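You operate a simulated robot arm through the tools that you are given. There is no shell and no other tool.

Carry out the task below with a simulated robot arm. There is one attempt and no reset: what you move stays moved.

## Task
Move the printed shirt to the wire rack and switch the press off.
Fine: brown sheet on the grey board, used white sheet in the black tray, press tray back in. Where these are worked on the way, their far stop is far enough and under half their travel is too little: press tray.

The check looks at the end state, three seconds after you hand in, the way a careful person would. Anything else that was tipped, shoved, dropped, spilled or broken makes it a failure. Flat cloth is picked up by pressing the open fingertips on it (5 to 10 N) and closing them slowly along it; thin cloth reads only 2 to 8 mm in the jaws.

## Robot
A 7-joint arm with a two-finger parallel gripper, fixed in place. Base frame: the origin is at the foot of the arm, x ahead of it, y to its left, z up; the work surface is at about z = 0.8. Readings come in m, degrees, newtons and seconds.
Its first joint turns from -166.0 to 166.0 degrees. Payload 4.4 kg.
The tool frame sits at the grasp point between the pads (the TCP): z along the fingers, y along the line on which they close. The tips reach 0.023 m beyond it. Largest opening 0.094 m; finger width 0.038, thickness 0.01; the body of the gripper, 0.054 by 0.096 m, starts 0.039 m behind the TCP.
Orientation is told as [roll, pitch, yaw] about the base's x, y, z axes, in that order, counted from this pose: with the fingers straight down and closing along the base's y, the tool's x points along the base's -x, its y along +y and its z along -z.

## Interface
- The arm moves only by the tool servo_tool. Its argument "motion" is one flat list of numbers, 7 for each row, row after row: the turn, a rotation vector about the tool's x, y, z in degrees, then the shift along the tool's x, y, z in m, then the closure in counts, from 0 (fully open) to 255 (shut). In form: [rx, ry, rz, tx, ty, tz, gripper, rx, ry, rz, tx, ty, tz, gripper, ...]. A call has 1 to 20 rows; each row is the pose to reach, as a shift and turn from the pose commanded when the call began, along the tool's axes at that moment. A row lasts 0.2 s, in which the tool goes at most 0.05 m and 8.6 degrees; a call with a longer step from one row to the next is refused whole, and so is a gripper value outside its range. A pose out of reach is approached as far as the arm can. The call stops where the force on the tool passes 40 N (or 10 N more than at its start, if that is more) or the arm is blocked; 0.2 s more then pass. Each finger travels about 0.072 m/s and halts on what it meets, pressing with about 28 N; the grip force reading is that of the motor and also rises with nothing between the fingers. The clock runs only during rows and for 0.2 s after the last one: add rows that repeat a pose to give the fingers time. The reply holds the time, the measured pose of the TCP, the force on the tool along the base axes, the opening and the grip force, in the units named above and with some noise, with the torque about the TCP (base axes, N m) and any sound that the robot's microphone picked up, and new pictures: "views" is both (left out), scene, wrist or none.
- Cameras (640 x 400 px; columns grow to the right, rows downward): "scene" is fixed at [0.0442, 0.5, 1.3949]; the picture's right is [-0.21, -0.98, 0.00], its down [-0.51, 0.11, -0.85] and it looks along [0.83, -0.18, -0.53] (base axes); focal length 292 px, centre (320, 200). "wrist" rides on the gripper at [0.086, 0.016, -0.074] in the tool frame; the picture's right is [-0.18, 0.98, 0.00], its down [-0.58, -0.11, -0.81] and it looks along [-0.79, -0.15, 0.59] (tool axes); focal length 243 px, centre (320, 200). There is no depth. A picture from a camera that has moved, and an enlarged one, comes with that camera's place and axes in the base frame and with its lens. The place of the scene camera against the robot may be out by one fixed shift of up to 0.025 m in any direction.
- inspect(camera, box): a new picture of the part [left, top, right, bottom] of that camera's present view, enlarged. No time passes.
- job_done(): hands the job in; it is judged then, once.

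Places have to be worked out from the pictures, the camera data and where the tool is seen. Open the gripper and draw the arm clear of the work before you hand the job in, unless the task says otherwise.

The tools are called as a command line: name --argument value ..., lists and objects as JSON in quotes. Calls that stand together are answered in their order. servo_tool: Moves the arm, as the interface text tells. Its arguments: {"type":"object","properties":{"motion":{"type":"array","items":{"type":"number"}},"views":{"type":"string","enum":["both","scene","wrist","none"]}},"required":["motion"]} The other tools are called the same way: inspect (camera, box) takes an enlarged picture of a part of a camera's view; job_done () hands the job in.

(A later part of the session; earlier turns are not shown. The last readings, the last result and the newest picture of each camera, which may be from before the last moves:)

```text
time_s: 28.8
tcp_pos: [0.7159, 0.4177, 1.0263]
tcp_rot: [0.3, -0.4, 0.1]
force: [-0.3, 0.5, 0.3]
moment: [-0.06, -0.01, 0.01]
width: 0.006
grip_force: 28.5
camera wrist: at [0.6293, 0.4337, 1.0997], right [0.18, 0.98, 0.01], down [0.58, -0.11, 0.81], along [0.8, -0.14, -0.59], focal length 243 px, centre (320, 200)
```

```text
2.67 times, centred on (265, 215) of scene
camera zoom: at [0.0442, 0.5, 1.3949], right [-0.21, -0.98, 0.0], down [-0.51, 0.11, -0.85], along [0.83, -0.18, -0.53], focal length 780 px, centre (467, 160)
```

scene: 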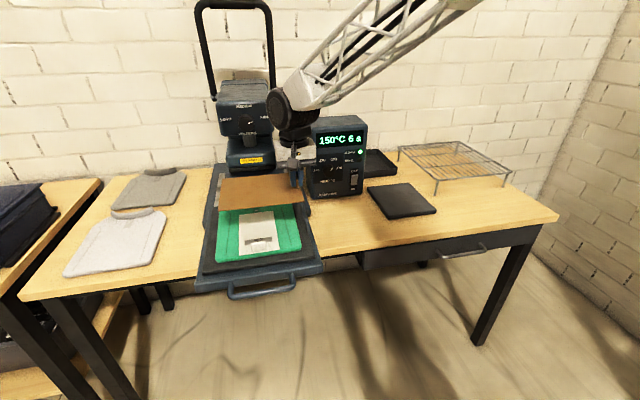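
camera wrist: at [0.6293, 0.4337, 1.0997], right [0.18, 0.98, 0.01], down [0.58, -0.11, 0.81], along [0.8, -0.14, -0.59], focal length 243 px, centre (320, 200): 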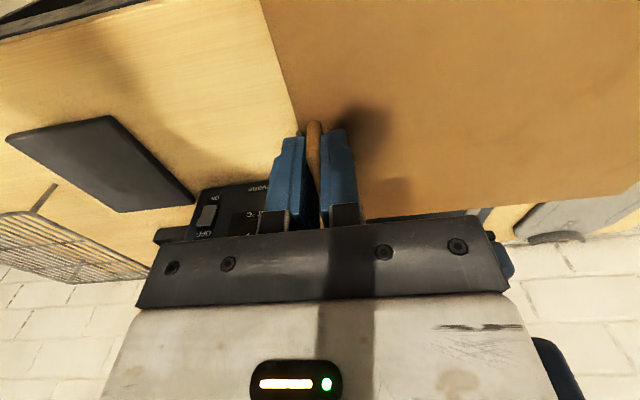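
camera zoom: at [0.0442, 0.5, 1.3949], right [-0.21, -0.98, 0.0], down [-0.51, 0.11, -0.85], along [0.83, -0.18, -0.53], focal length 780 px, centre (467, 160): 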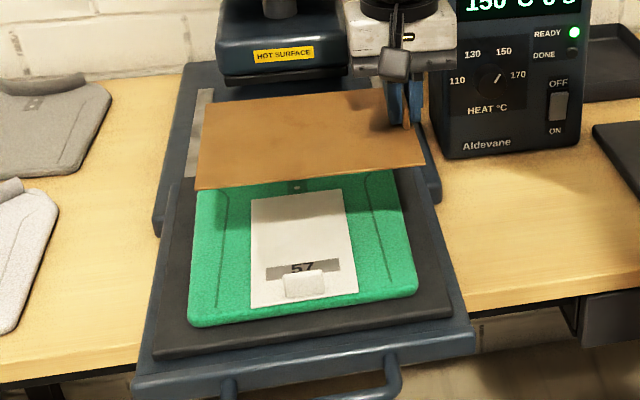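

Only the brown sheet came up, and it stays stiff (0.20 × 0.16 m, centre about 0.093 m in +y from the tab). The grey board spans roughly x 0.775–0.98 and y −0.07 to 0.11, so I'll carry the sheet over there at height.

servo_tool --motion '[0, 0, 0, 0, -0.02, 0, 255, 0, 0, 0, 0, -0.06, 0, 255, 0, 0, 0, 0, -0.1, 0, 255, 0, 0, 0, 0, -0.145, 0, 255, 0, 0, 0, 0, -0.19, 0, 255, 0, 0, 0, 0, -0.235, 0, 255, 0, 0, 0, -0.01, -0.28, 0, 255, 0, 0, 0, -0.03, -0.32, 0, 255, 0, 0, 0, -0.05, -0.36, 0, 255, 0, 0, 0, -0.07, -0.4, 0, 255, 0, 0, 0, -0.09, -0.44, 0, 255, 0, 0, 0, -0.11, -0.475, 0, 255, 0, 0, 0, -0.13, -0.495, 0, 255, 0, 0, 0, -0.147, -0.499, 0, 255, 0, 0, 0, -0.147, -0.499, 0, 255]' --views "both"

```text
time_s: 31.9
tcp_pos: [0.865, -0.0824, 1.0265]
tcp_rot: [0.3, -0.4, 0.0]
force: [0.1, 0.2, -0.7]
moment: [-0.01, 0.01, -0.02]
width: 0.0058
grip_force: 27.5
camera wrist: at [0.7773, -0.0656, 1.0996], right [0.18, 0.98, 0.01], down [0.58, -0.11, 0.81], along [0.8, -0.14, -0.59], focal length 243 px, centre (320, 200)
```

scene: 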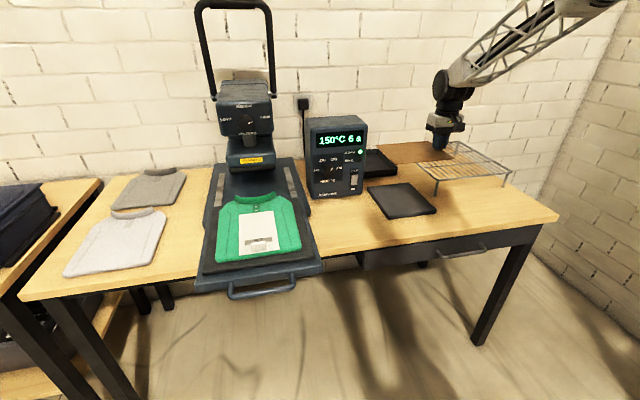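
wrist: 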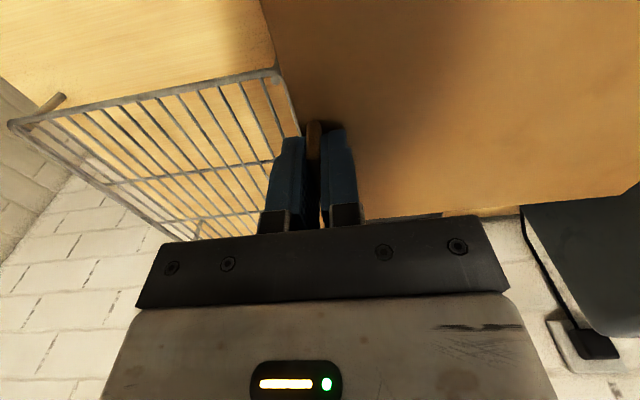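

The rack's near corner is at about (0.88, −0.127), so I'll shift the drop point to TCP (0.855, −0.070) to keep the gripper body clear. I'll descend to 0.875 first and check.

servo_tool --motion '[0, 0, 0, 0.01, 0.0124, 0.02, 255, 0, 0, 0, 0.01, 0.0124, 0.055, 255, 0, 0, 0, 0.01, 0.0124, 0.09, 255, 0, 0, 0, 0.01, 0.0124, 0.125, 255, 0, 0, 0, 0.01, 0.0124, 0.15, 255, 0, 0, 0, 0.01, 0.0124, 0.15, 255]' --views "both"

inspect --camera "scene" --box '[330, 110, 530, 240]'

```text
time_s: 33.4
tcp_pos: [0.8552, -0.0682, 0.875]
tcp_rot: [0.3, -0.5, 0.1]
force: [-0.4, 0.8, 0.1]
moment: [-0.04, 0.03, 0.0]
width: 0.0061
grip_force: 28.0
camera wrist: at [0.769, -0.0512, 0.9472], right [0.18, 0.98, 0.01], down [0.58, -0.11, 0.81], along [0.8, -0.14, -0.59], focal length 243 px, centre (320, 200)
```

scene: 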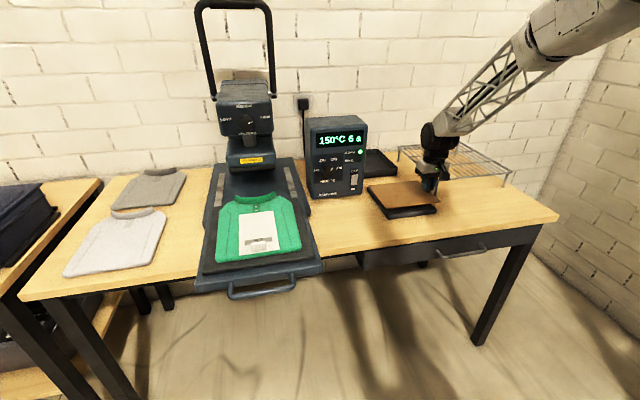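
wrist: 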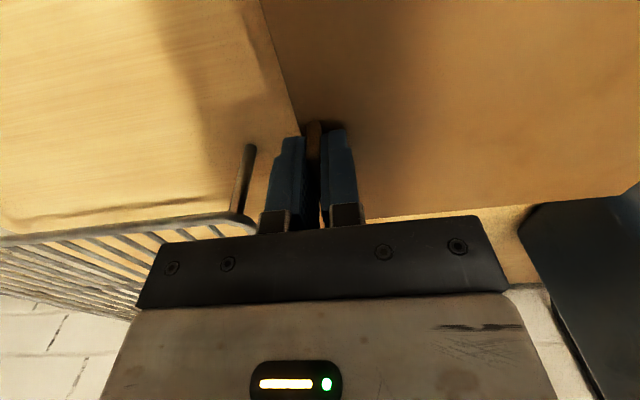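

```text
3.08 times, centred on (430, 175) of scene
camera zoom: at [0.0442, 0.5, 1.3949], right [-0.21, -0.98, 0.0], down [-0.51, 0.11, -0.85], along [0.83, -0.18, -0.53], focal length 900 px, centre (-18, 277)
```

zoom: 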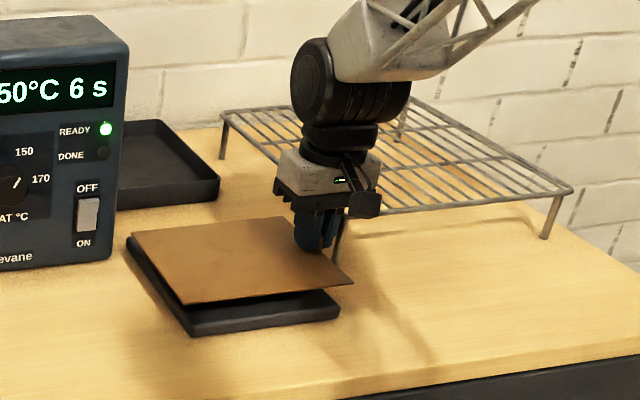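

The sheet lines up with the board. I'll nudge it +1 cm in x and +5 mm in y, then descend gently to contact.

servo_tool --motion '[0, 0, 0, -0.008, 0.005, 0.008, 255, 0, 0, 0, -0.008, 0.005, 0.016, 255, 0, 0, 0, -0.008, 0.005, 0.022, 255, 0, 0, 0, -0.008, 0.005, 0.026, 255, 0, 0, 0, -0.008, 0.005, 0.028, 255, 0, 0, 0, -0.008, 0.005, 0.028, 255]' --views "none"

inspect --camera "scene" --box '[350, 150, 470, 230]'

```text
time_s: 34.8
tcp_pos: [0.8654, -0.0629, 0.8461]
tcp_rot: [0.3, -0.4, 0.1]
force: [-0.1, 0.1, 0.0]
moment: [-0.06, -0.02, -0.01]
width: 0.0059
grip_force: 28.5
```

```text
5.00 times, centred on (410, 190) of scene
camera zoom: at [0.0442, 0.5, 1.3949], right [-0.21, -0.98, 0.0], down [-0.51, 0.11, -0.85], along [0.83, -0.18, -0.53], focal length 1462 px, centre (-130, 250)
```

zoom: 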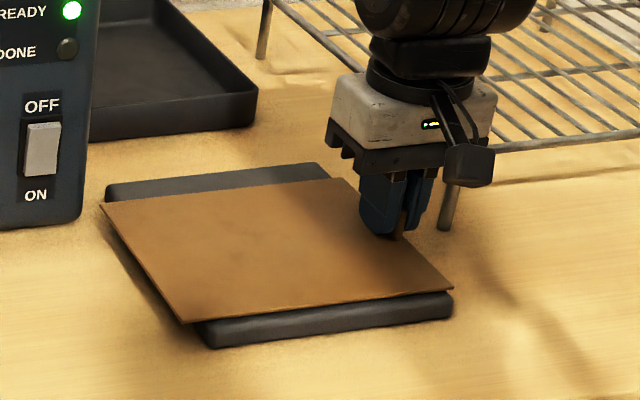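

Now it's slightly left, so I'll shift back −6 mm in y and continue lowering until contact.

servo_tool --motion '[0, 0, 0, 0, -0.006, 0.002, 255, 0, 0, 0, 0, -0.006, 0.004, 255, 0, 0, 0, 0, -0.006, 0.006, 255, 0, 0, 0, 0, -0.006, 0.008, 255, 0, 0, 0, 0, -0.006, 0.008, 255]' --views "none"

inspect --camera "scene" --box '[350, 150, 470, 230]'

```text
time_s: 35.8
tcp_pos: [0.8671, -0.0691, 0.8435]
tcp_rot: [0.4, -0.7, 0.1]
force: [0.1, -0.4, 7.5]
moment: [-0.05, 0.27, -0.03]
width: 0.0061
grip_force: 27.8
stopped in row 5: the force on the tool passed its limit at 42 N (the readings are from after the stop); the commanded pose is now the measured one
```

```text
5.00 times, centred on (410, 190) of scene
camera zoom: at [0.0442, 0.5, 1.3949], right [-0.21, -0.98, 0.0], down [-0.51, 0.11, -0.85], along [0.83, -0.18, -0.53], focal length 1462 px, centre (-130, 250)
```

zoom: 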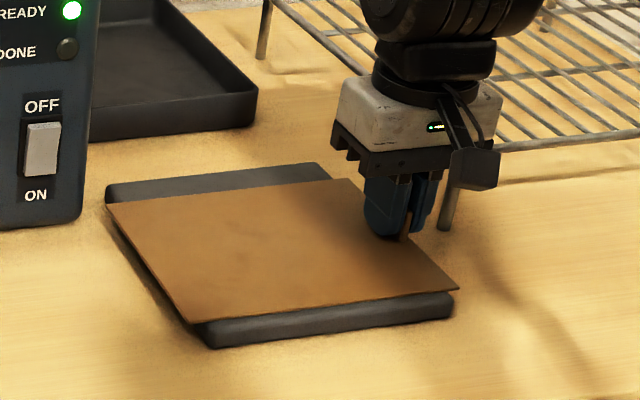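

Contact is made and the sheet lies on the board. I'll open slowly and rise straight up.

servo_tool --motion '[0, 0, 0, 0, 0, -0.001, 235, 0, 0, 0, 0, 0, -0.001, 215, 0, 0, 0, 0, 0, -0.001, 190, 0, 0, 0, 0, 0, -0.001, 175, 0, 0, 0, 0, 0, -0.02, 175, 0, 0, 0, 0, 0, -0.05, 175, 0, 0, 0, 0, 0, -0.1, 100, 0, 0, 0, 0, 0, -0.15, 0, 0, 0, 0, 0, 0, -0.2, 0, 0, 0, 0, 0, 0, -0.2, 0]' --views "both"

inspect --camera "scene" --box '[190, 180, 430, 290]'

```text
time_s: 38.0
tcp_pos: [0.8652, -0.0719, 1.0448]
tcp_rot: [0.2, -0.6, 0.0]
force: [-0.3, -1.0, -0.3]
moment: [0.01, -0.01, 0.02]
width: 0.094
grip_force: 0.1
camera wrist: at [0.777, -0.0551, 1.1166], right [0.18, 0.98, 0.01], down [0.57, -0.11, 0.81], along [0.8, -0.14, -0.58], focal length 243 px, centre (320, 200)
```

scene: 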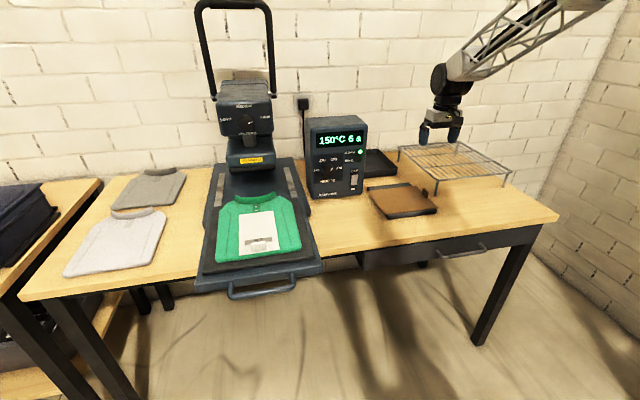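
wrist: 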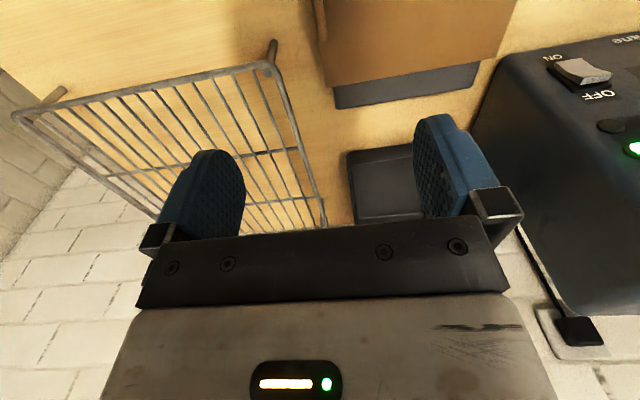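

```text
2.67 times, centred on (310, 235) of scene
camera zoom: at [0.0442, 0.5, 1.3949], right [-0.21, -0.98, 0.0], down [-0.51, 0.11, -0.85], along [0.83, -0.18, -0.53], focal length 780 px, centre (347, 107)
```

zoom: 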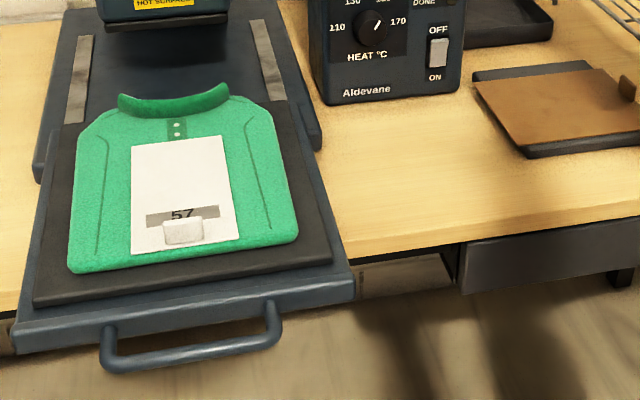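

Brown sheet is on the board and released. Next I need the tray's extent, so I'll shift the wrist camera to look at the tray between the fingers.

servo_tool --motion '[0, 0, 0, 0.03, 0.035, -0.02, 0, 0, 0, 0, 0.06, 0.07, -0.04, 0, 0, 0, 0, 0.085, 0.1, -0.055, 0, 0, 0, 0, 0.085, 0.1, -0.055, 0]' --views "wrist"

inspect --camera "wrist" --box '[200, 80, 440, 240]'

```text
refused: row 1 steps farther than a row can; nothing moved
```

```text
2.50 times, centred on (320, 160) of wrist
camera zoom: at [0.777, -0.0551, 1.1166], right [0.18, 0.98, 0.01], down [0.57, -0.11, 0.81], along [0.8, -0.14, -0.58], focal length 606 px, centre (320, 300)
```

zoom: 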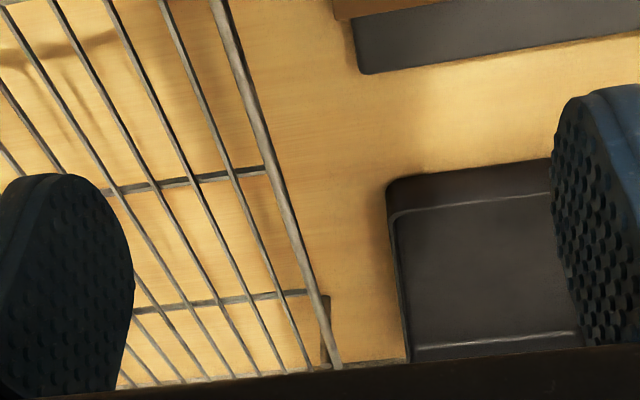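

The first step was too long, so I'll redo it with smaller steps.

servo_tool --motion '[0, 0, 0, 0.02, 0.025, -0.015, 0, 0, 0, 0, 0.04, 0.05, -0.03, 0, 0, 0, 0, 0.06, 0.075, -0.045, 0, 0, 0, 0, 0.08, 0.1, -0.055, 0, 0, 0, 0, 0.08, 0.1, -0.055, 0]' --views "wrist"

inspect --camera "wrist" --box '[200, 80, 440, 240]'

```text
time_s: 39.2
tcp_pos: [0.7818, 0.0294, 1.0973]
tcp_rot: [0.3, -0.6, 0.0]
force: [-0.6, 0.1, -0.1]
moment: [0.03, 0.01, 0.01]
width: 0.0938
grip_force: 0.0
camera wrist: at [0.6955, 0.0456, 1.1697], right [0.18, 0.98, 0.01], down [0.57, -0.11, 0.81], along [0.8, -0.14, -0.58], focal length 243 px, centre (320, 200)
```

wrist: 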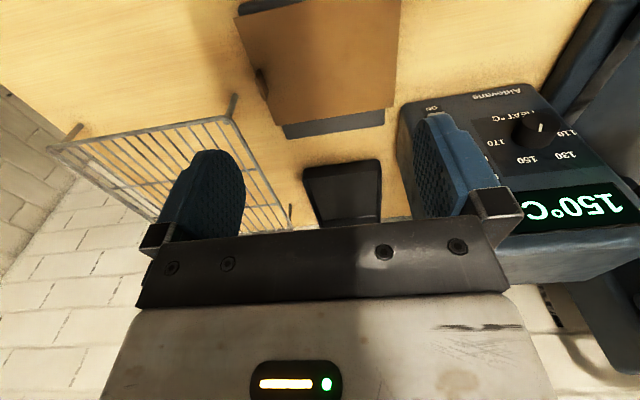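

```text
2.50 times, centred on (320, 160) of wrist
camera zoom: at [0.6955, 0.0456, 1.1697], right [0.18, 0.98, 0.01], down [0.57, -0.11, 0.81], along [0.8, -0.14, -0.58], focal length 606 px, centre (320, 300)
```

zoom: 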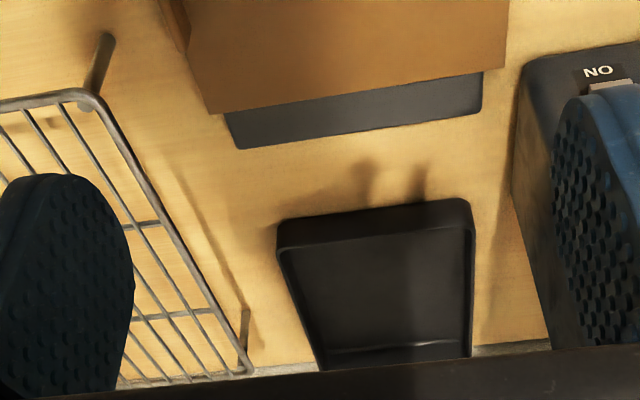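

The tray spans x 1.053–1.30 and y −0.053 to 0.105, so the white sheet (18×10 cm) must lie along x with its tab at x≈1.085. I'll test how far the arm reaches there at z≈0.95 with an empty gripper.

servo_tool --motion '[0, 0, 0, -0.04, 0, 0.02, 0, 0, 0, 0, -0.08, 0, 0.04, 0, 0, 0, 0, -0.12, 0, 0.06, 0, 0, 0, 0, -0.16, 0, 0.08, 0, 0, 0, 0, -0.2, 0, 0.1, 0, 0, 0, 0, -0.24, 0, 0.12, 0, 0, 0, 0, -0.28, 0, 0.14, 0, 0, 0, 0, -0.3, 0, 0.147, 0, 0, 0, 0, -0.3, 0, 0.147, 0]' --views "both"

```text
time_s: 41.2
tcp_pos: [1.0855, 0.03, 0.9542]
tcp_rot: [0.3, -0.8, 0.2]
force: [0.2, 0.3, -0.6]
moment: [0.0, 0.0, 0.0]
width: 0.094
grip_force: 0.1
camera wrist: at [0.9983, 0.0467, 1.0274], right [0.18, 0.98, 0.01], down [0.57, -0.11, 0.81], along [0.8, -0.14, -0.58], focal length 243 px, centre (320, 200)
```

scene: 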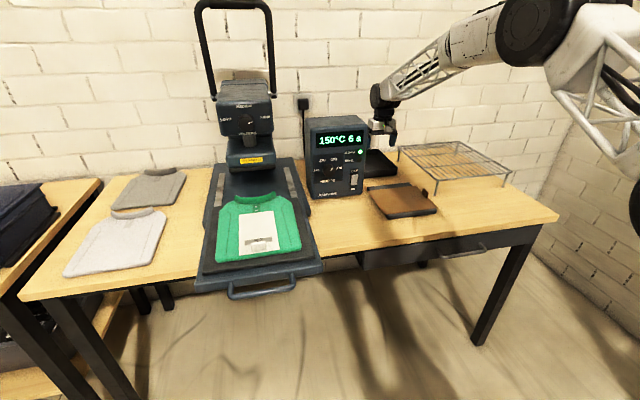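
wrist: 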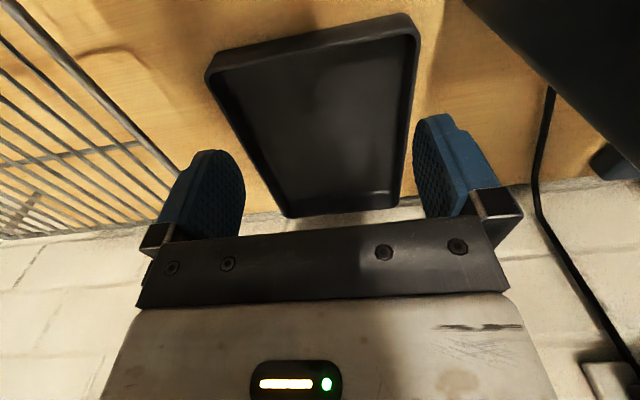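

It reaches 1.085 at z=0.954 pointing straight down. I'll test a lower height (0.885) over the empty tray, which keeps the tips above the rim.

servo_tool --motion '[0, 0, 0, 0, 0, 0.02, 0, 0, 0, 0, 0, 0, 0.04, 0, 0, 0, 0, 0, 0, 0.06, 0, 0, 0, 0, 0, 0, 0.069, 0, 0, 0, 0, 0, 0, 0.069, 0]' --views "wrist"

inspect --camera "wrist" --box '[180, 0, 460, 240]'

```text
time_s: 42.4
tcp_pos: [1.0858, 0.031, 0.8847]
tcp_rot: [0.3, -0.6, 0.1]
force: [-0.2, 0.1, 0.4]
moment: [-0.01, 0.0, 0.03]
width: 0.0937
grip_force: 0.0
camera wrist: at [0.999, 0.048, 0.9578], right [0.18, 0.98, 0.01], down [0.57, -0.11, 0.81], along [0.8, -0.14, -0.58], focal length 243 px, centre (320, 200)
```

wrist: 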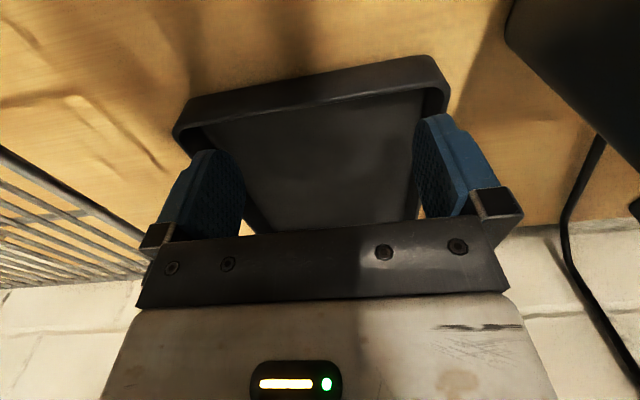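

```text
1.67 times, centred on (320, 120) of wrist
camera zoom: at [0.999, 0.048, 0.9578], right [0.18, 0.98, 0.01], down [0.57, -0.11, 0.81], along [0.8, -0.14, -0.58], focal length 404 px, centre (320, 333)
```

zoom: 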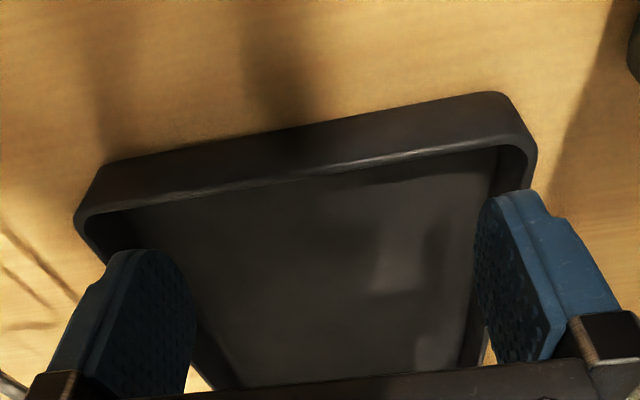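

Reach is fine. Refining the geometry, the tray's near wall is at x≈1.08 with the rim at 0.83, so the tab target is about (1.108, 0.026). I'll retreat first, levelling the small tilt.

servo_tool --motion '[0.1, 0.2, 0, 0, 0, -0.03, 0, 0.3, 0.6, 0, 0, 0, -0.07, 0, 0.3, 0.6, 0, 0.02, 0, -0.1, 0, 0.3, 0.6, 0, 0.06, 0, -0.12, 0, 0.3, 0.6, 0, 0.1, 0, -0.14, 0, 0.3, 0.6, 0, 0.145, 0, -0.15, 0, 0.3, 0.6, 0, 0.19, 0, -0.15, 0, 0.3, 0.6, 0, 0.235, 0, -0.15, 0, 0.3, 0.6, 0, 0.28, 0, -0.15, 0, 0.3, 0.6, 0, 0.31, 0, -0.15, 0, 0.3, 0.6, 0, 0.31, 0, -0.15, 0]' --views "none"

servo_tool --motion '[0, 0, -7, 0.012, 0.038, 0, 0, 0, 0, -14, 0.024, 0.076, 0, 0, 0, 0, -21, 0.036, 0.114, 0, 0, 0, 0, -28, 0.048, 0.152, 0, 0, 0, 0, -35, 0.06, 0.19, 0, 0, 0, 0, -42, 0.072, 0.228, 0, 0, 0, 0, -49, 0.084, 0.266, 0, 0, 0, 0, -56, 0.096, 0.304, 0, 0, 0, 0, -63, 0.108, 0.342, 0, 0, 0, 0, -70, 0.12, 0.38, 0, 0, 0, 0, -77, 0.132, 0.418, 0, 0, 0, 0, -84, 0.144, 0.456, 0, 0, 0, 0, -90, 0.16, 0.495, 0.02, 0, 0, 0, -90, 0.163, 0.5, 0.05, 0, 0, 0, -90, 0.163, 0.5, 0.05, 0]' --views "both"

```text
time_s: 44.8
tcp_pos: [0.7738, 0.0309, 1.0297]
tcp_rot: [0.1, 0.0, 0.1]
force: [-0.9, 1.2, -0.8]
moment: [0.01, 0.0, 0.0]
width: 0.0942
grip_force: 0.0
```

```text
time_s: 48.0
tcp_pos: [0.6103, 0.5295, 0.9809]
tcp_rot: [0.0, 0.0, 90.1]
force: [0.8, 0.0, 0.0]
moment: [-0.01, -0.01, 0.01]
width: 0.0941
grip_force: 0.1
camera wrist: at [0.5937, 0.4435, 1.054], right [-0.98, 0.18, 0.0], down [0.11, 0.58, 0.81], along [0.15, 0.79, -0.59], focal length 243 px, centre (320, 200)
```

scene: 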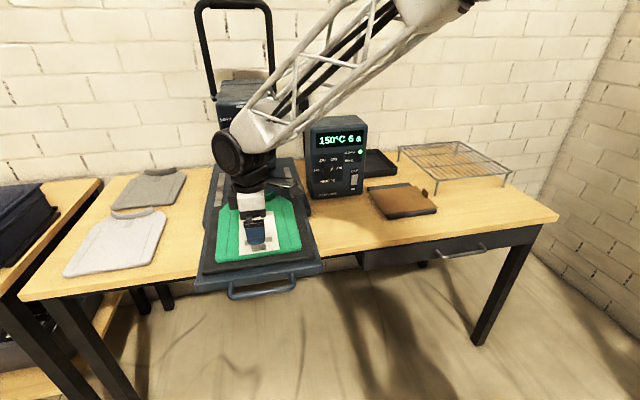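
wrist: 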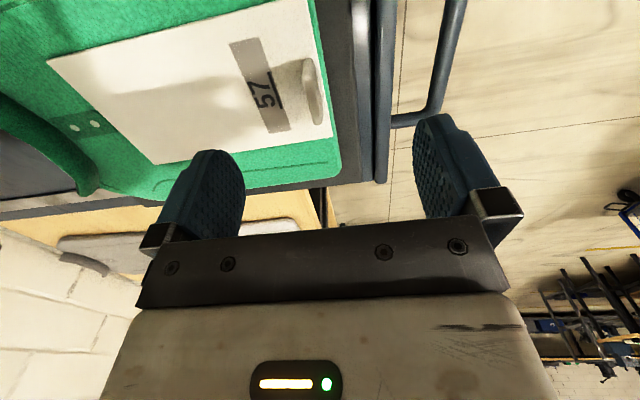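

inspect --camera "wrist" --box '[200, 0, 400, 150]'

```text
2.67 times, centred on (300, 75) of wrist
camera zoom: at [0.5937, 0.4435, 1.054], right [-0.98, 0.18, 0.0], down [0.11, 0.58, 0.81], along [0.15, 0.79, -0.59], focal length 647 px, centre (373, 533)
```

zoom: 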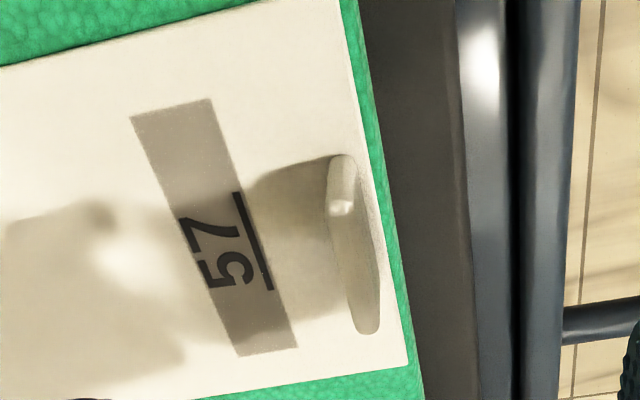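

White tab: x≈0.615, y 0.515–0.548, top z≈0.908, base ≈0.885. I'll narrow the opening, descend with the tips about 6 mm above the sheet, and view again.

servo_tool --motion '[0, 0, 0, -0.001, -0.003, 0, 130, 0, 0, 0, -0.002, -0.005, 0.01, 130, 0, 0, 0, -0.002, -0.005, 0.03, 130, 0, 0, 0, -0.002, -0.005, 0.05, 130, 0, 0, 0, -0.002, -0.005, 0.06, 130, 0, 0, 0, -0.002, -0.005, 0.064, 130, 0, 0, 0, -0.002, -0.005, 0.064, 130]' --views "wrist"

inspect --camera "wrist" --box '[220, 80, 440, 240]'

```text
time_s: 49.6
tcp_pos: [0.616, 0.533, 0.918]
tcp_rot: [0.0, 0.0, 90.0]
force: [0.3, 0.6, -0.3]
moment: [0.02, 0.03, -0.02]
width: 0.0462
grip_force: 0.1
camera wrist: at [0.5989, 0.447, 0.9918], right [-0.98, 0.18, 0.0], down [0.11, 0.58, 0.81], along [0.15, 0.79, -0.59], focal length 243 px, centre (320, 200)
```

wrist: 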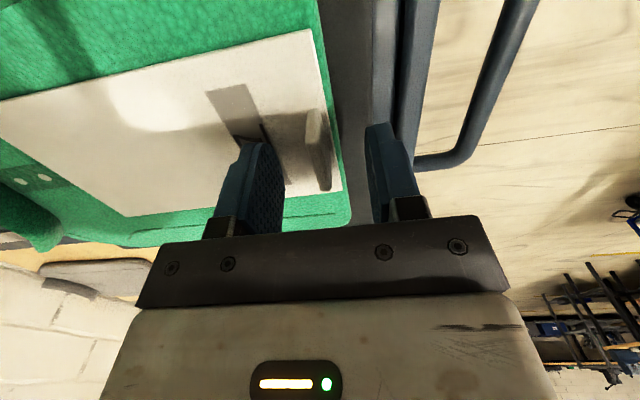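

```text
2.50 times, centred on (330, 160) of wrist
camera zoom: at [0.5989, 0.447, 0.9918], right [-0.98, 0.18, 0.0], down [0.11, 0.58, 0.81], along [0.15, 0.79, -0.59], focal length 606 px, centre (295, 300)
```

zoom: 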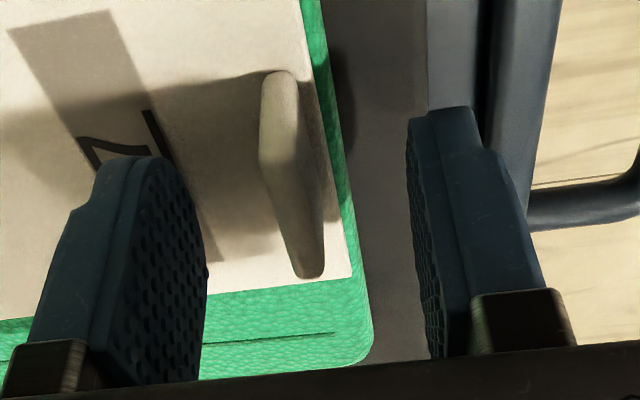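

The tab is centred between the fingers. I'll lower 4 mm and close.

servo_tool --motion '[0, 0, 0, 0, 0, 0.002, 130, 0, 0, 0, 0, 0, 0.004, 130, 0, 0, 0, 0, 0, 0.004, 160, 0, 0, 0, 0, 0, 0.004, 190, 0, 0, 0, 0, 0, 0.004, 220, 0, 0, 0, 0, 0, 0.004, 250, 0, 0, 0, 0, 0, 0.004, 250]' --views "wrist"

```text
time_s: 51.2
tcp_pos: [0.6149, 0.532, 0.9142]
tcp_rot: [0.0, -0.1, 90.1]
force: [0.1, -0.8, -0.9]
moment: [0.02, -0.02, -0.01]
width: 0.0059
grip_force: 28.0
camera wrist: at [0.599, 0.4469, 0.9872], right [-0.98, 0.18, 0.0], down [0.11, 0.58, 0.81], along [0.15, 0.79, -0.59], focal length 243 px, centre (320, 200)
```

wrist: 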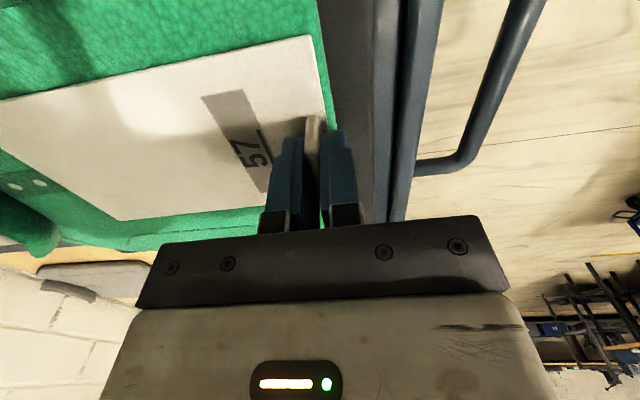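

Tab gripped at 6 mm. I'll lift slowly and look at whether the print is on the shirt.

servo_tool --motion '[0, 0, 0, 0, 0, -0.005, 255, 0, 0, 0, 0, 0, -0.015, 255, 0, 0, 0, 0, 0, -0.03, 255, 0, 0, 0, 0, 0, -0.05, 255, 0, 0, 0, 0, 0, -0.07, 255, 0, 0, 0, 0, 0, -0.09, 255, 0, 0, 0, 0, 0, -0.11, 255, 0, 0, 0, 0, 0, -0.13, 255]' --views "both"

inspect --camera "scene" --box '[180, 160, 340, 290]'

```text
time_s: 53.0
tcp_pos: [0.6141, 0.5318, 1.0424]
tcp_rot: [0.1, 0.1, 90.0]
force: [-0.5, 1.1, 0.4]
moment: [0.02, 0.02, -0.05]
width: 0.0058
grip_force: 28.4
camera wrist: at [0.598, 0.4465, 1.1164], right [-0.98, 0.18, 0.0], down [0.11, 0.58, 0.81], along [0.15, 0.79, -0.59], focal length 243 px, centre (320, 200)
```

scene: 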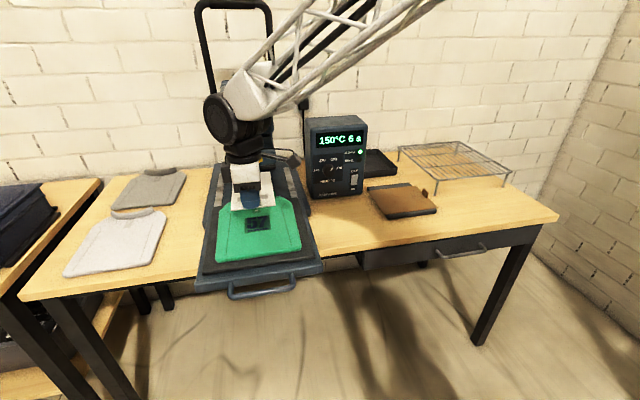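
wrist: 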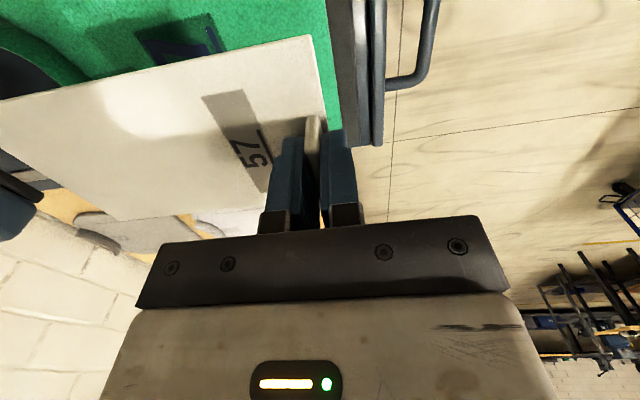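

```text
3.08 times, centred on (260, 225) of scene
camera zoom: at [0.0442, 0.5, 1.3949], right [-0.21, -0.98, 0.0], down [-0.51, 0.11, -0.85], along [0.83, -0.18, -0.53], focal length 900 px, centre (505, 123)
```

zoom: 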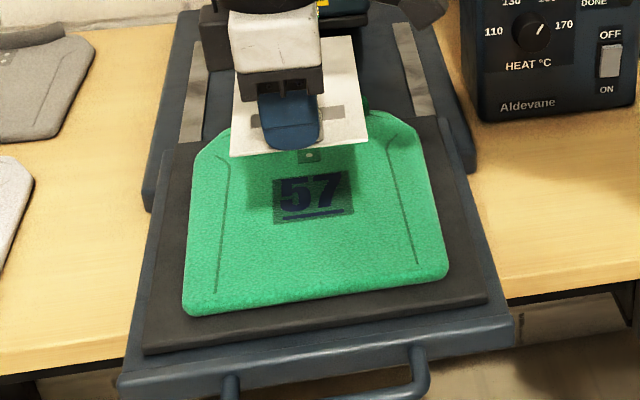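

The shirt carries a clean "57" print, so it is finished and this white sheet is the used one. I'll carry the sheet to y≈0.026 first, then out over the tray.

servo_tool --motion '[0, 0, 0, 0.02, 0, 0, 255, 0, 0, 0, 0.055, 0, 0, 255, 0, 0, 0, 0.095, 0, 0, 255, 0, 0, 0, 0.135, 0, 0, 255, 0, 0, 0, 0.175, 0, 0, 255, 0, 0, 0, 0.215, 0, 0, 255, 0, 0, 0, 0.255, 0, 0, 255, 0, 0, 0, 0.295, 0, 0, 255, 0, 0, 0, 0.335, 0, 0, 255, 0, 0, 0, 0.375, 0, 0, 255, 0, 0, 0, 0.415, 0, 0, 255, 0, 0, 0, 0.455, 0, 0, 255, 0, 0, 0, 0.49, -0.01, 0, 255, 0, 0, 0, 0.506, -0.03, 0, 255, 0, 0, 0, 0.506, -0.06, 0, 255, 0, 0, 0, 0.506, -0.1, 0, 255, 0, 0, 0, 0.506, -0.14, 0, 255, 0, 0, 0, 0.506, -0.18, 0, 255, 0, 0, 0, 0.506, -0.2, 0, 255, 0, 0, 0, 0.506, -0.2, 0, 255]' --views "both"

```text
time_s: 57.2
tcp_pos: [0.8156, 0.0253, 1.0439]
tcp_rot: [0.0, 0.0, 90.1]
force: [-0.2, 0.1, -0.1]
moment: [0.0, 0.02, -0.02]
width: 0.006
grip_force: 28.1
camera wrist: at [0.7992, -0.06, 1.1176], right [-0.98, 0.18, 0.0], down [0.11, 0.58, 0.81], along [0.15, 0.79, -0.59], focal length 243 px, centre (320, 200)
```

scene: 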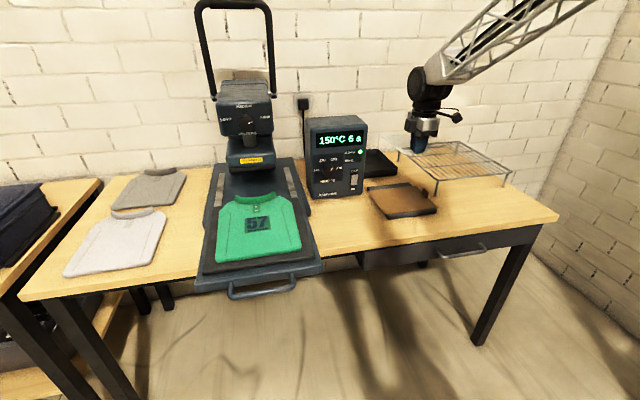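
wrist: 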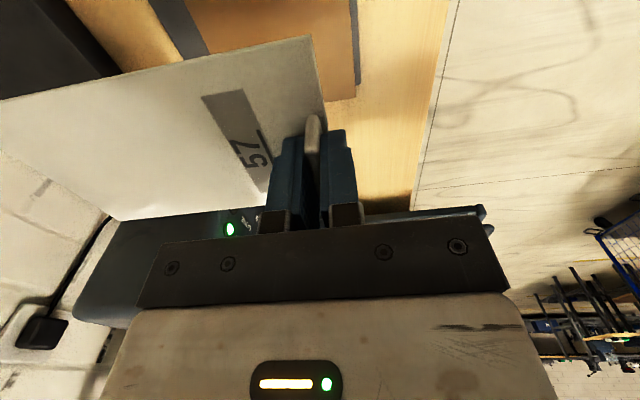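

All clear: the sheet spans y −0.025 to 0.077 and the box side is at y≈0.13. I'll extend forward over the tray at this height.

servo_tool --motion '[0, 0, 0, 0, -0.03, 0, 255, 0, 0, 0, 0, -0.07, 0, 255, 0, 0, 0, 0, -0.11, 0, 255, 0, 0, 0, 0, -0.15, 0, 255, 0, 0, 0, 0, -0.19, 0, 255, 0, 0, 0, 0, -0.23, 0, 255, 0, 0, 0, 0, -0.265, 0, 255, 0, 0, 0, 0, -0.292, 0, 255, 0, 0, 0, 0, -0.292, 0, 255]' --views "both"

inspect --camera "scene" --box '[330, 100, 490, 220]'

```text
time_s: 59.2
tcp_pos: [1.1084, 0.0262, 1.0442]
tcp_rot: [0.0, 0.0, 90.1]
force: [-0.1, 0.3, -0.6]
moment: [-0.02, 0.04, 0.0]
width: 0.0059
grip_force: 27.9
camera wrist: at [1.0919, -0.0591, 1.1183], right [-0.98, 0.18, 0.0], down [0.11, 0.58, 0.81], along [0.15, 0.79, -0.59], focal length 243 px, centre (320, 200)
```

scene: 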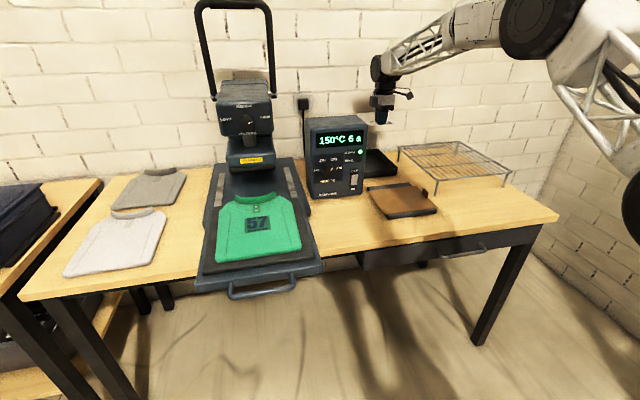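
wrist: 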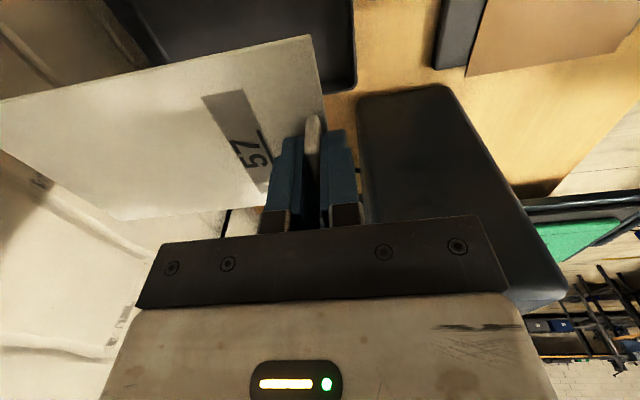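

```text
3.33 times, centred on (410, 160) of scene
camera zoom: at [0.0442, 0.5, 1.3949], right [-0.21, -0.98, 0.0], down [-0.51, 0.11, -0.85], along [0.83, -0.18, -0.53], focal length 975 px, centre (20, 333)
```

zoom: 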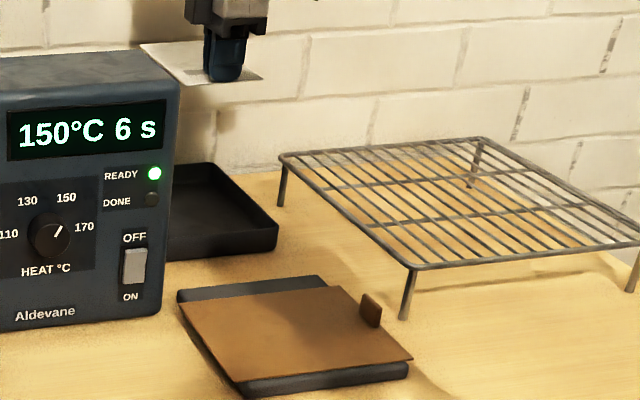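

The tray's near corner is confirmed at (1.079, 0.105), so the sheet at x 1.096–1.278 will fit inside. I'll lower to z≈0.865 and check.

servo_tool --motion '[0, 0, 0, 0, 0, 0.03, 255, 0, 0, 0, 0, 0, 0.065, 255, 0, 0, 0, 0, 0, 0.1, 255, 0, 0, 0, 0, 0, 0.135, 255, 0, 0, 0, 0, 0, 0.16, 255, 0, 0, 0, 0, 0, 0.175, 255, 0, 0, 0, 0, 0, 0.179, 255, 0, 0, 0, 0, 0, 0.179, 255]' --views "both"

inspect --camera "scene" --box '[340, 120, 440, 200]'

inspect --camera "wrist" --box '[0, 0, 440, 240]'

```text
time_s: 61.0
tcp_pos: [1.1086, 0.0277, 0.8649]
tcp_rot: [0.0, 0.0, 90.1]
force: [-0.2, 0.0, 0.6]
moment: [0.01, 0.0, 0.0]
width: 0.0058
grip_force: 28.2
camera wrist: at [1.092, -0.0585, 0.9386], right [-0.98, 0.18, 0.0], down [0.11, 0.58, 0.81], along [0.15, 0.79, -0.59], focal length 243 px, centre (320, 200)
```

scene: 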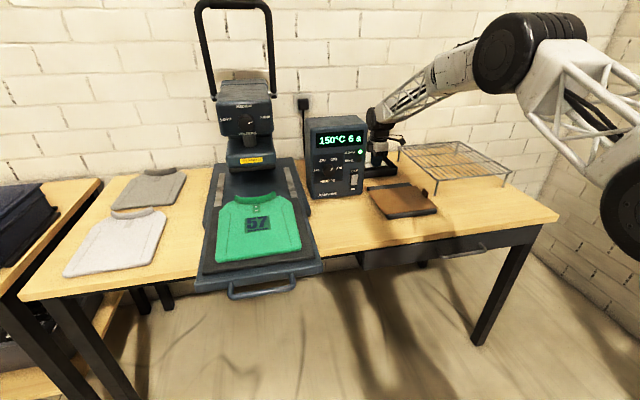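
wrist: 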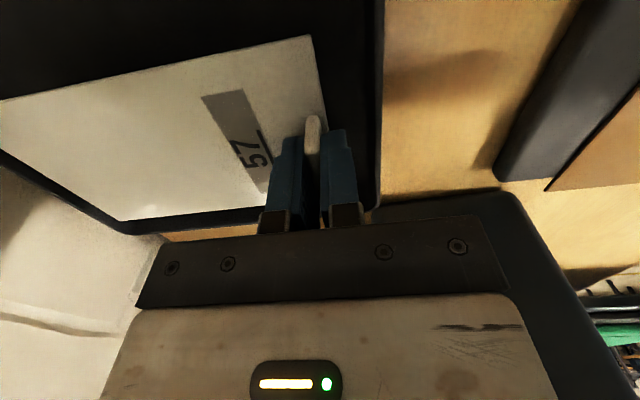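

```text
5.00 times, centred on (390, 160) of scene
camera zoom: at [0.0442, 0.5, 1.3949], right [-0.21, -0.98, 0.0], down [-0.51, 0.11, -0.85], along [0.83, -0.18, -0.53], focal length 1462 px, centre (-30, 400)
```

zoom: 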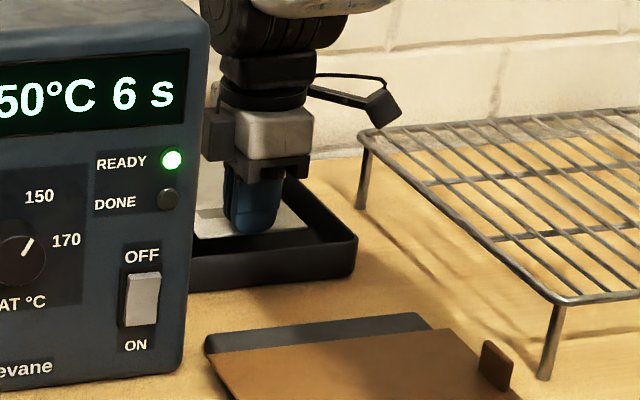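

```text
1.45 times, centred on (220, 120) of wrist
camera zoom: at [1.092, -0.0585, 0.9386], right [-0.98, 0.18, 0.0], down [0.11, 0.58, 0.81], along [0.15, 0.79, -0.59], focal length 353 px, centre (466, 316)
```

zoom: 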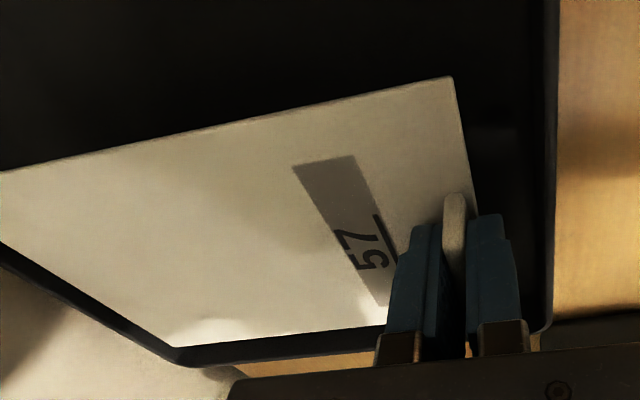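

The sheet is centred over the tray with about 2 cm clearance on all sides. I'll lower it just above the tray floor.

servo_tool --motion '[0, 0, 0, 0, 0, 0.005, 255, 0, 0, 0, 0, 0, 0.01, 255, 0, 0, 0, 0, 0, 0.015, 255, 0, 0, 0, 0, 0, 0.02, 255, 0, 0, 0, 0, 0, 0.023, 255, 0, 0, 0, 0, 0, 0.023, 255]' --views "wrist"

```text
time_s: 62.4
tcp_pos: [1.1076, 0.0269, 0.8408]
tcp_rot: [0.0, 0.1, 90.2]
force: [0.1, 1.1, 0.4]
moment: [0.03, 0.01, 0.03]
width: 0.0057
grip_force: 28.1
camera wrist: at [1.0918, -0.0587, 0.9151], right [-0.98, 0.18, 0.0], down [0.11, 0.58, 0.81], along [0.15, 0.79, -0.59], focal length 243 px, centre (320, 200)
```

wrist: 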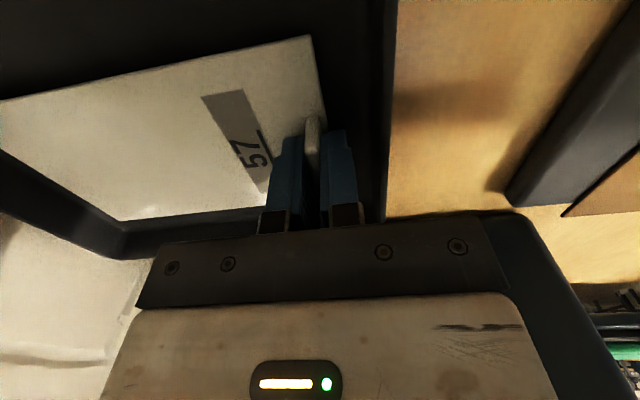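

No contact yet. I'll lower 4 mm more, open just to about 16 mm so the outer finger stays clear of the wall, then rise straight up.

servo_tool --motion '[0, 0, 0, 0, 0, 0.002, 255, 0, 0, 0, 0, 0, 0.004, 255, 0, 0, 0, 0, 0, 0.004, 235, 0, 0, 0, 0, 0, 0.004, 220, 0, 0, 0, 0, 0, 0.004, 212, 0, 0, 0, 0, 0, 0.004, 212, 0, 0, 0, 0, 0, -0.01, 212, 0, 0, 0, 0, 0, -0.04, 212, 0, 0, 0, 0, 0, -0.08, 212, 0, 0, 0, 0, 0, -0.12, 150, 0, 0, 0, 0, 0, -0.16, 80, 0, 0, 0, 0, 0, -0.19, 0, 0, 0, 0, 0, 0, -0.19, 0]' --views "both"

inspect --camera "scene" --box '[340, 120, 440, 200]'

```text
time_s: 65.2
tcp_pos: [1.1074, 0.0269, 1.0316]
tcp_rot: [0.0, -0.1, 90.1]
force: [0.2, 0.3, -0.2]
moment: [-0.01, -0.03, -0.03]
width: 0.0939
grip_force: 0.0
camera wrist: at [1.092, -0.0577, 1.105], right [-0.98, 0.18, 0.0], down [0.11, 0.58, 0.81], along [0.15, 0.79, -0.59], focal length 243 px, centre (320, 200)
```

scene: 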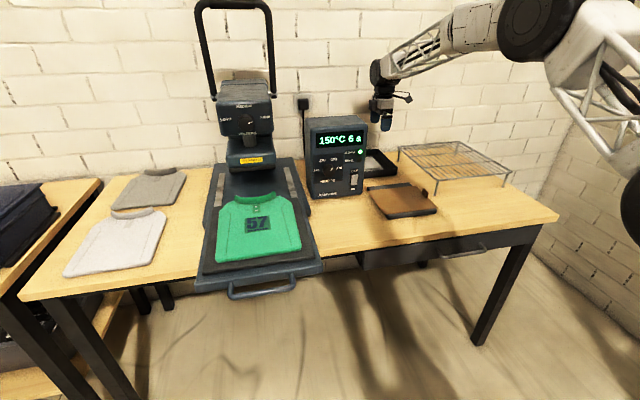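
wrist: 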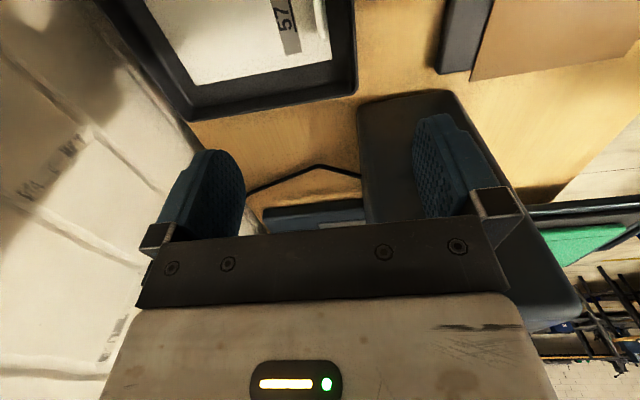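

```text
5.00 times, centred on (390, 160) of scene
camera zoom: at [0.0442, 0.5, 1.3949], right [-0.21, -0.98, 0.0], down [-0.51, 0.11, -0.85], along [0.83, -0.18, -0.53], focal length 1462 px, centre (-30, 400)
```

zoom: 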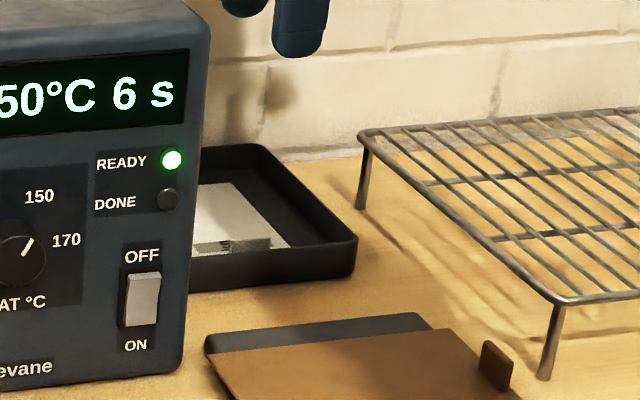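

The white sheet lies flat in the tray. Next I'll retreat and go above the shirt at yaw 0, aiming for a spot on the centreline just below the print, x≈0.67, y≈0.53.

servo_tool --motion '[0, 0, 0, 0, 0.03, 0, 0, 0, 0, 0, 0, 0.07, 0, 0, 0, 0, 0, 0, 0.115, 0, 0, 0, 0, 0, 0, 0.16, 0, 0, 0, 0, 0, 0, 0.205, 0, 0, 0, 0, 0, 0, 0.25, 0, 0, 0, 0, 0, 0, 0.295, 0, 0, 0, 0, 0, 0, 0.33, 0, 0, 0, 0, 0, 0, 0.33, 0, 0]' --views "none"

servo_tool --motion '[0, 0, 7, -0.036, 0.015, 0, 0, 0, 0, 14, -0.072, 0.03, 0, 0, 0, 0, 21, -0.108, 0.045, 0, 0, 0, 0, 28, -0.144, 0.06, 0, 0, 0, 0, 35, -0.18, 0.075, 0, 0, 0, 0, 42, -0.216, 0.09, 0, 0, 0, 0, 49, -0.252, 0.105, 0, 0, 0, 0, 56, -0.288, 0.12, 0, 0, 0, 0, 63, -0.324, 0.135, 0, 0, 0, 0, 70, -0.36, 0.15, 0, 0, 0, 0, 77, -0.396, 0.165, 0, 0, 0, 0, 84, -0.432, 0.18, 0, 0, 0, 0, 90, -0.468, 0.19, 0, 0, 0, 0, 90, -0.5, 0.2, 0, 0, 0, 0, 90, -0.5, 0.2, 0, 0]' --views "both"

```text
time_s: 67.2
tcp_pos: [0.775, 0.0266, 1.0304]
tcp_rot: [0.0, 0.0, 90.1]
force: [-1.3, 0.8, 0.3]
moment: [0.0, 0.01, 0.0]
width: 0.0941
grip_force: 0.2
```

```text
time_s: 70.4
tcp_pos: [0.5754, 0.526, 1.0306]
tcp_rot: [0.0, -0.1, 0.0]
force: [-0.3, 1.0, 0.3]
moment: [0.06, 0.0, 0.0]
width: 0.094
grip_force: 0.1
camera wrist: at [0.489, 0.5423, 1.1045], right [0.18, 0.98, 0.0], down [0.58, -0.11, 0.81], along [0.79, -0.15, -0.59], focal length 243 px, centre (320, 200)
```

scene: 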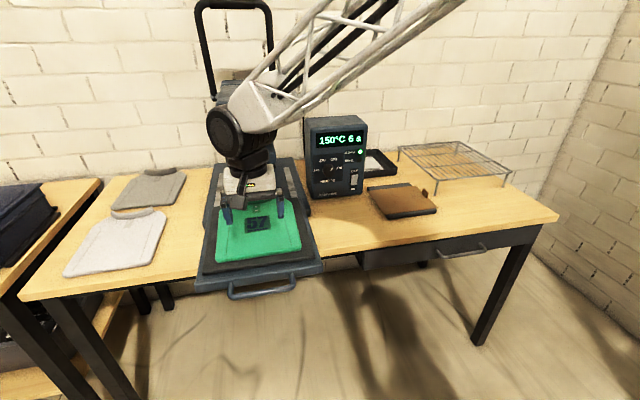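
wrist: 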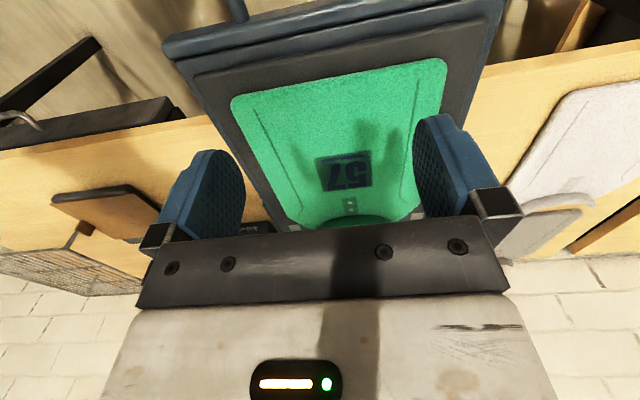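

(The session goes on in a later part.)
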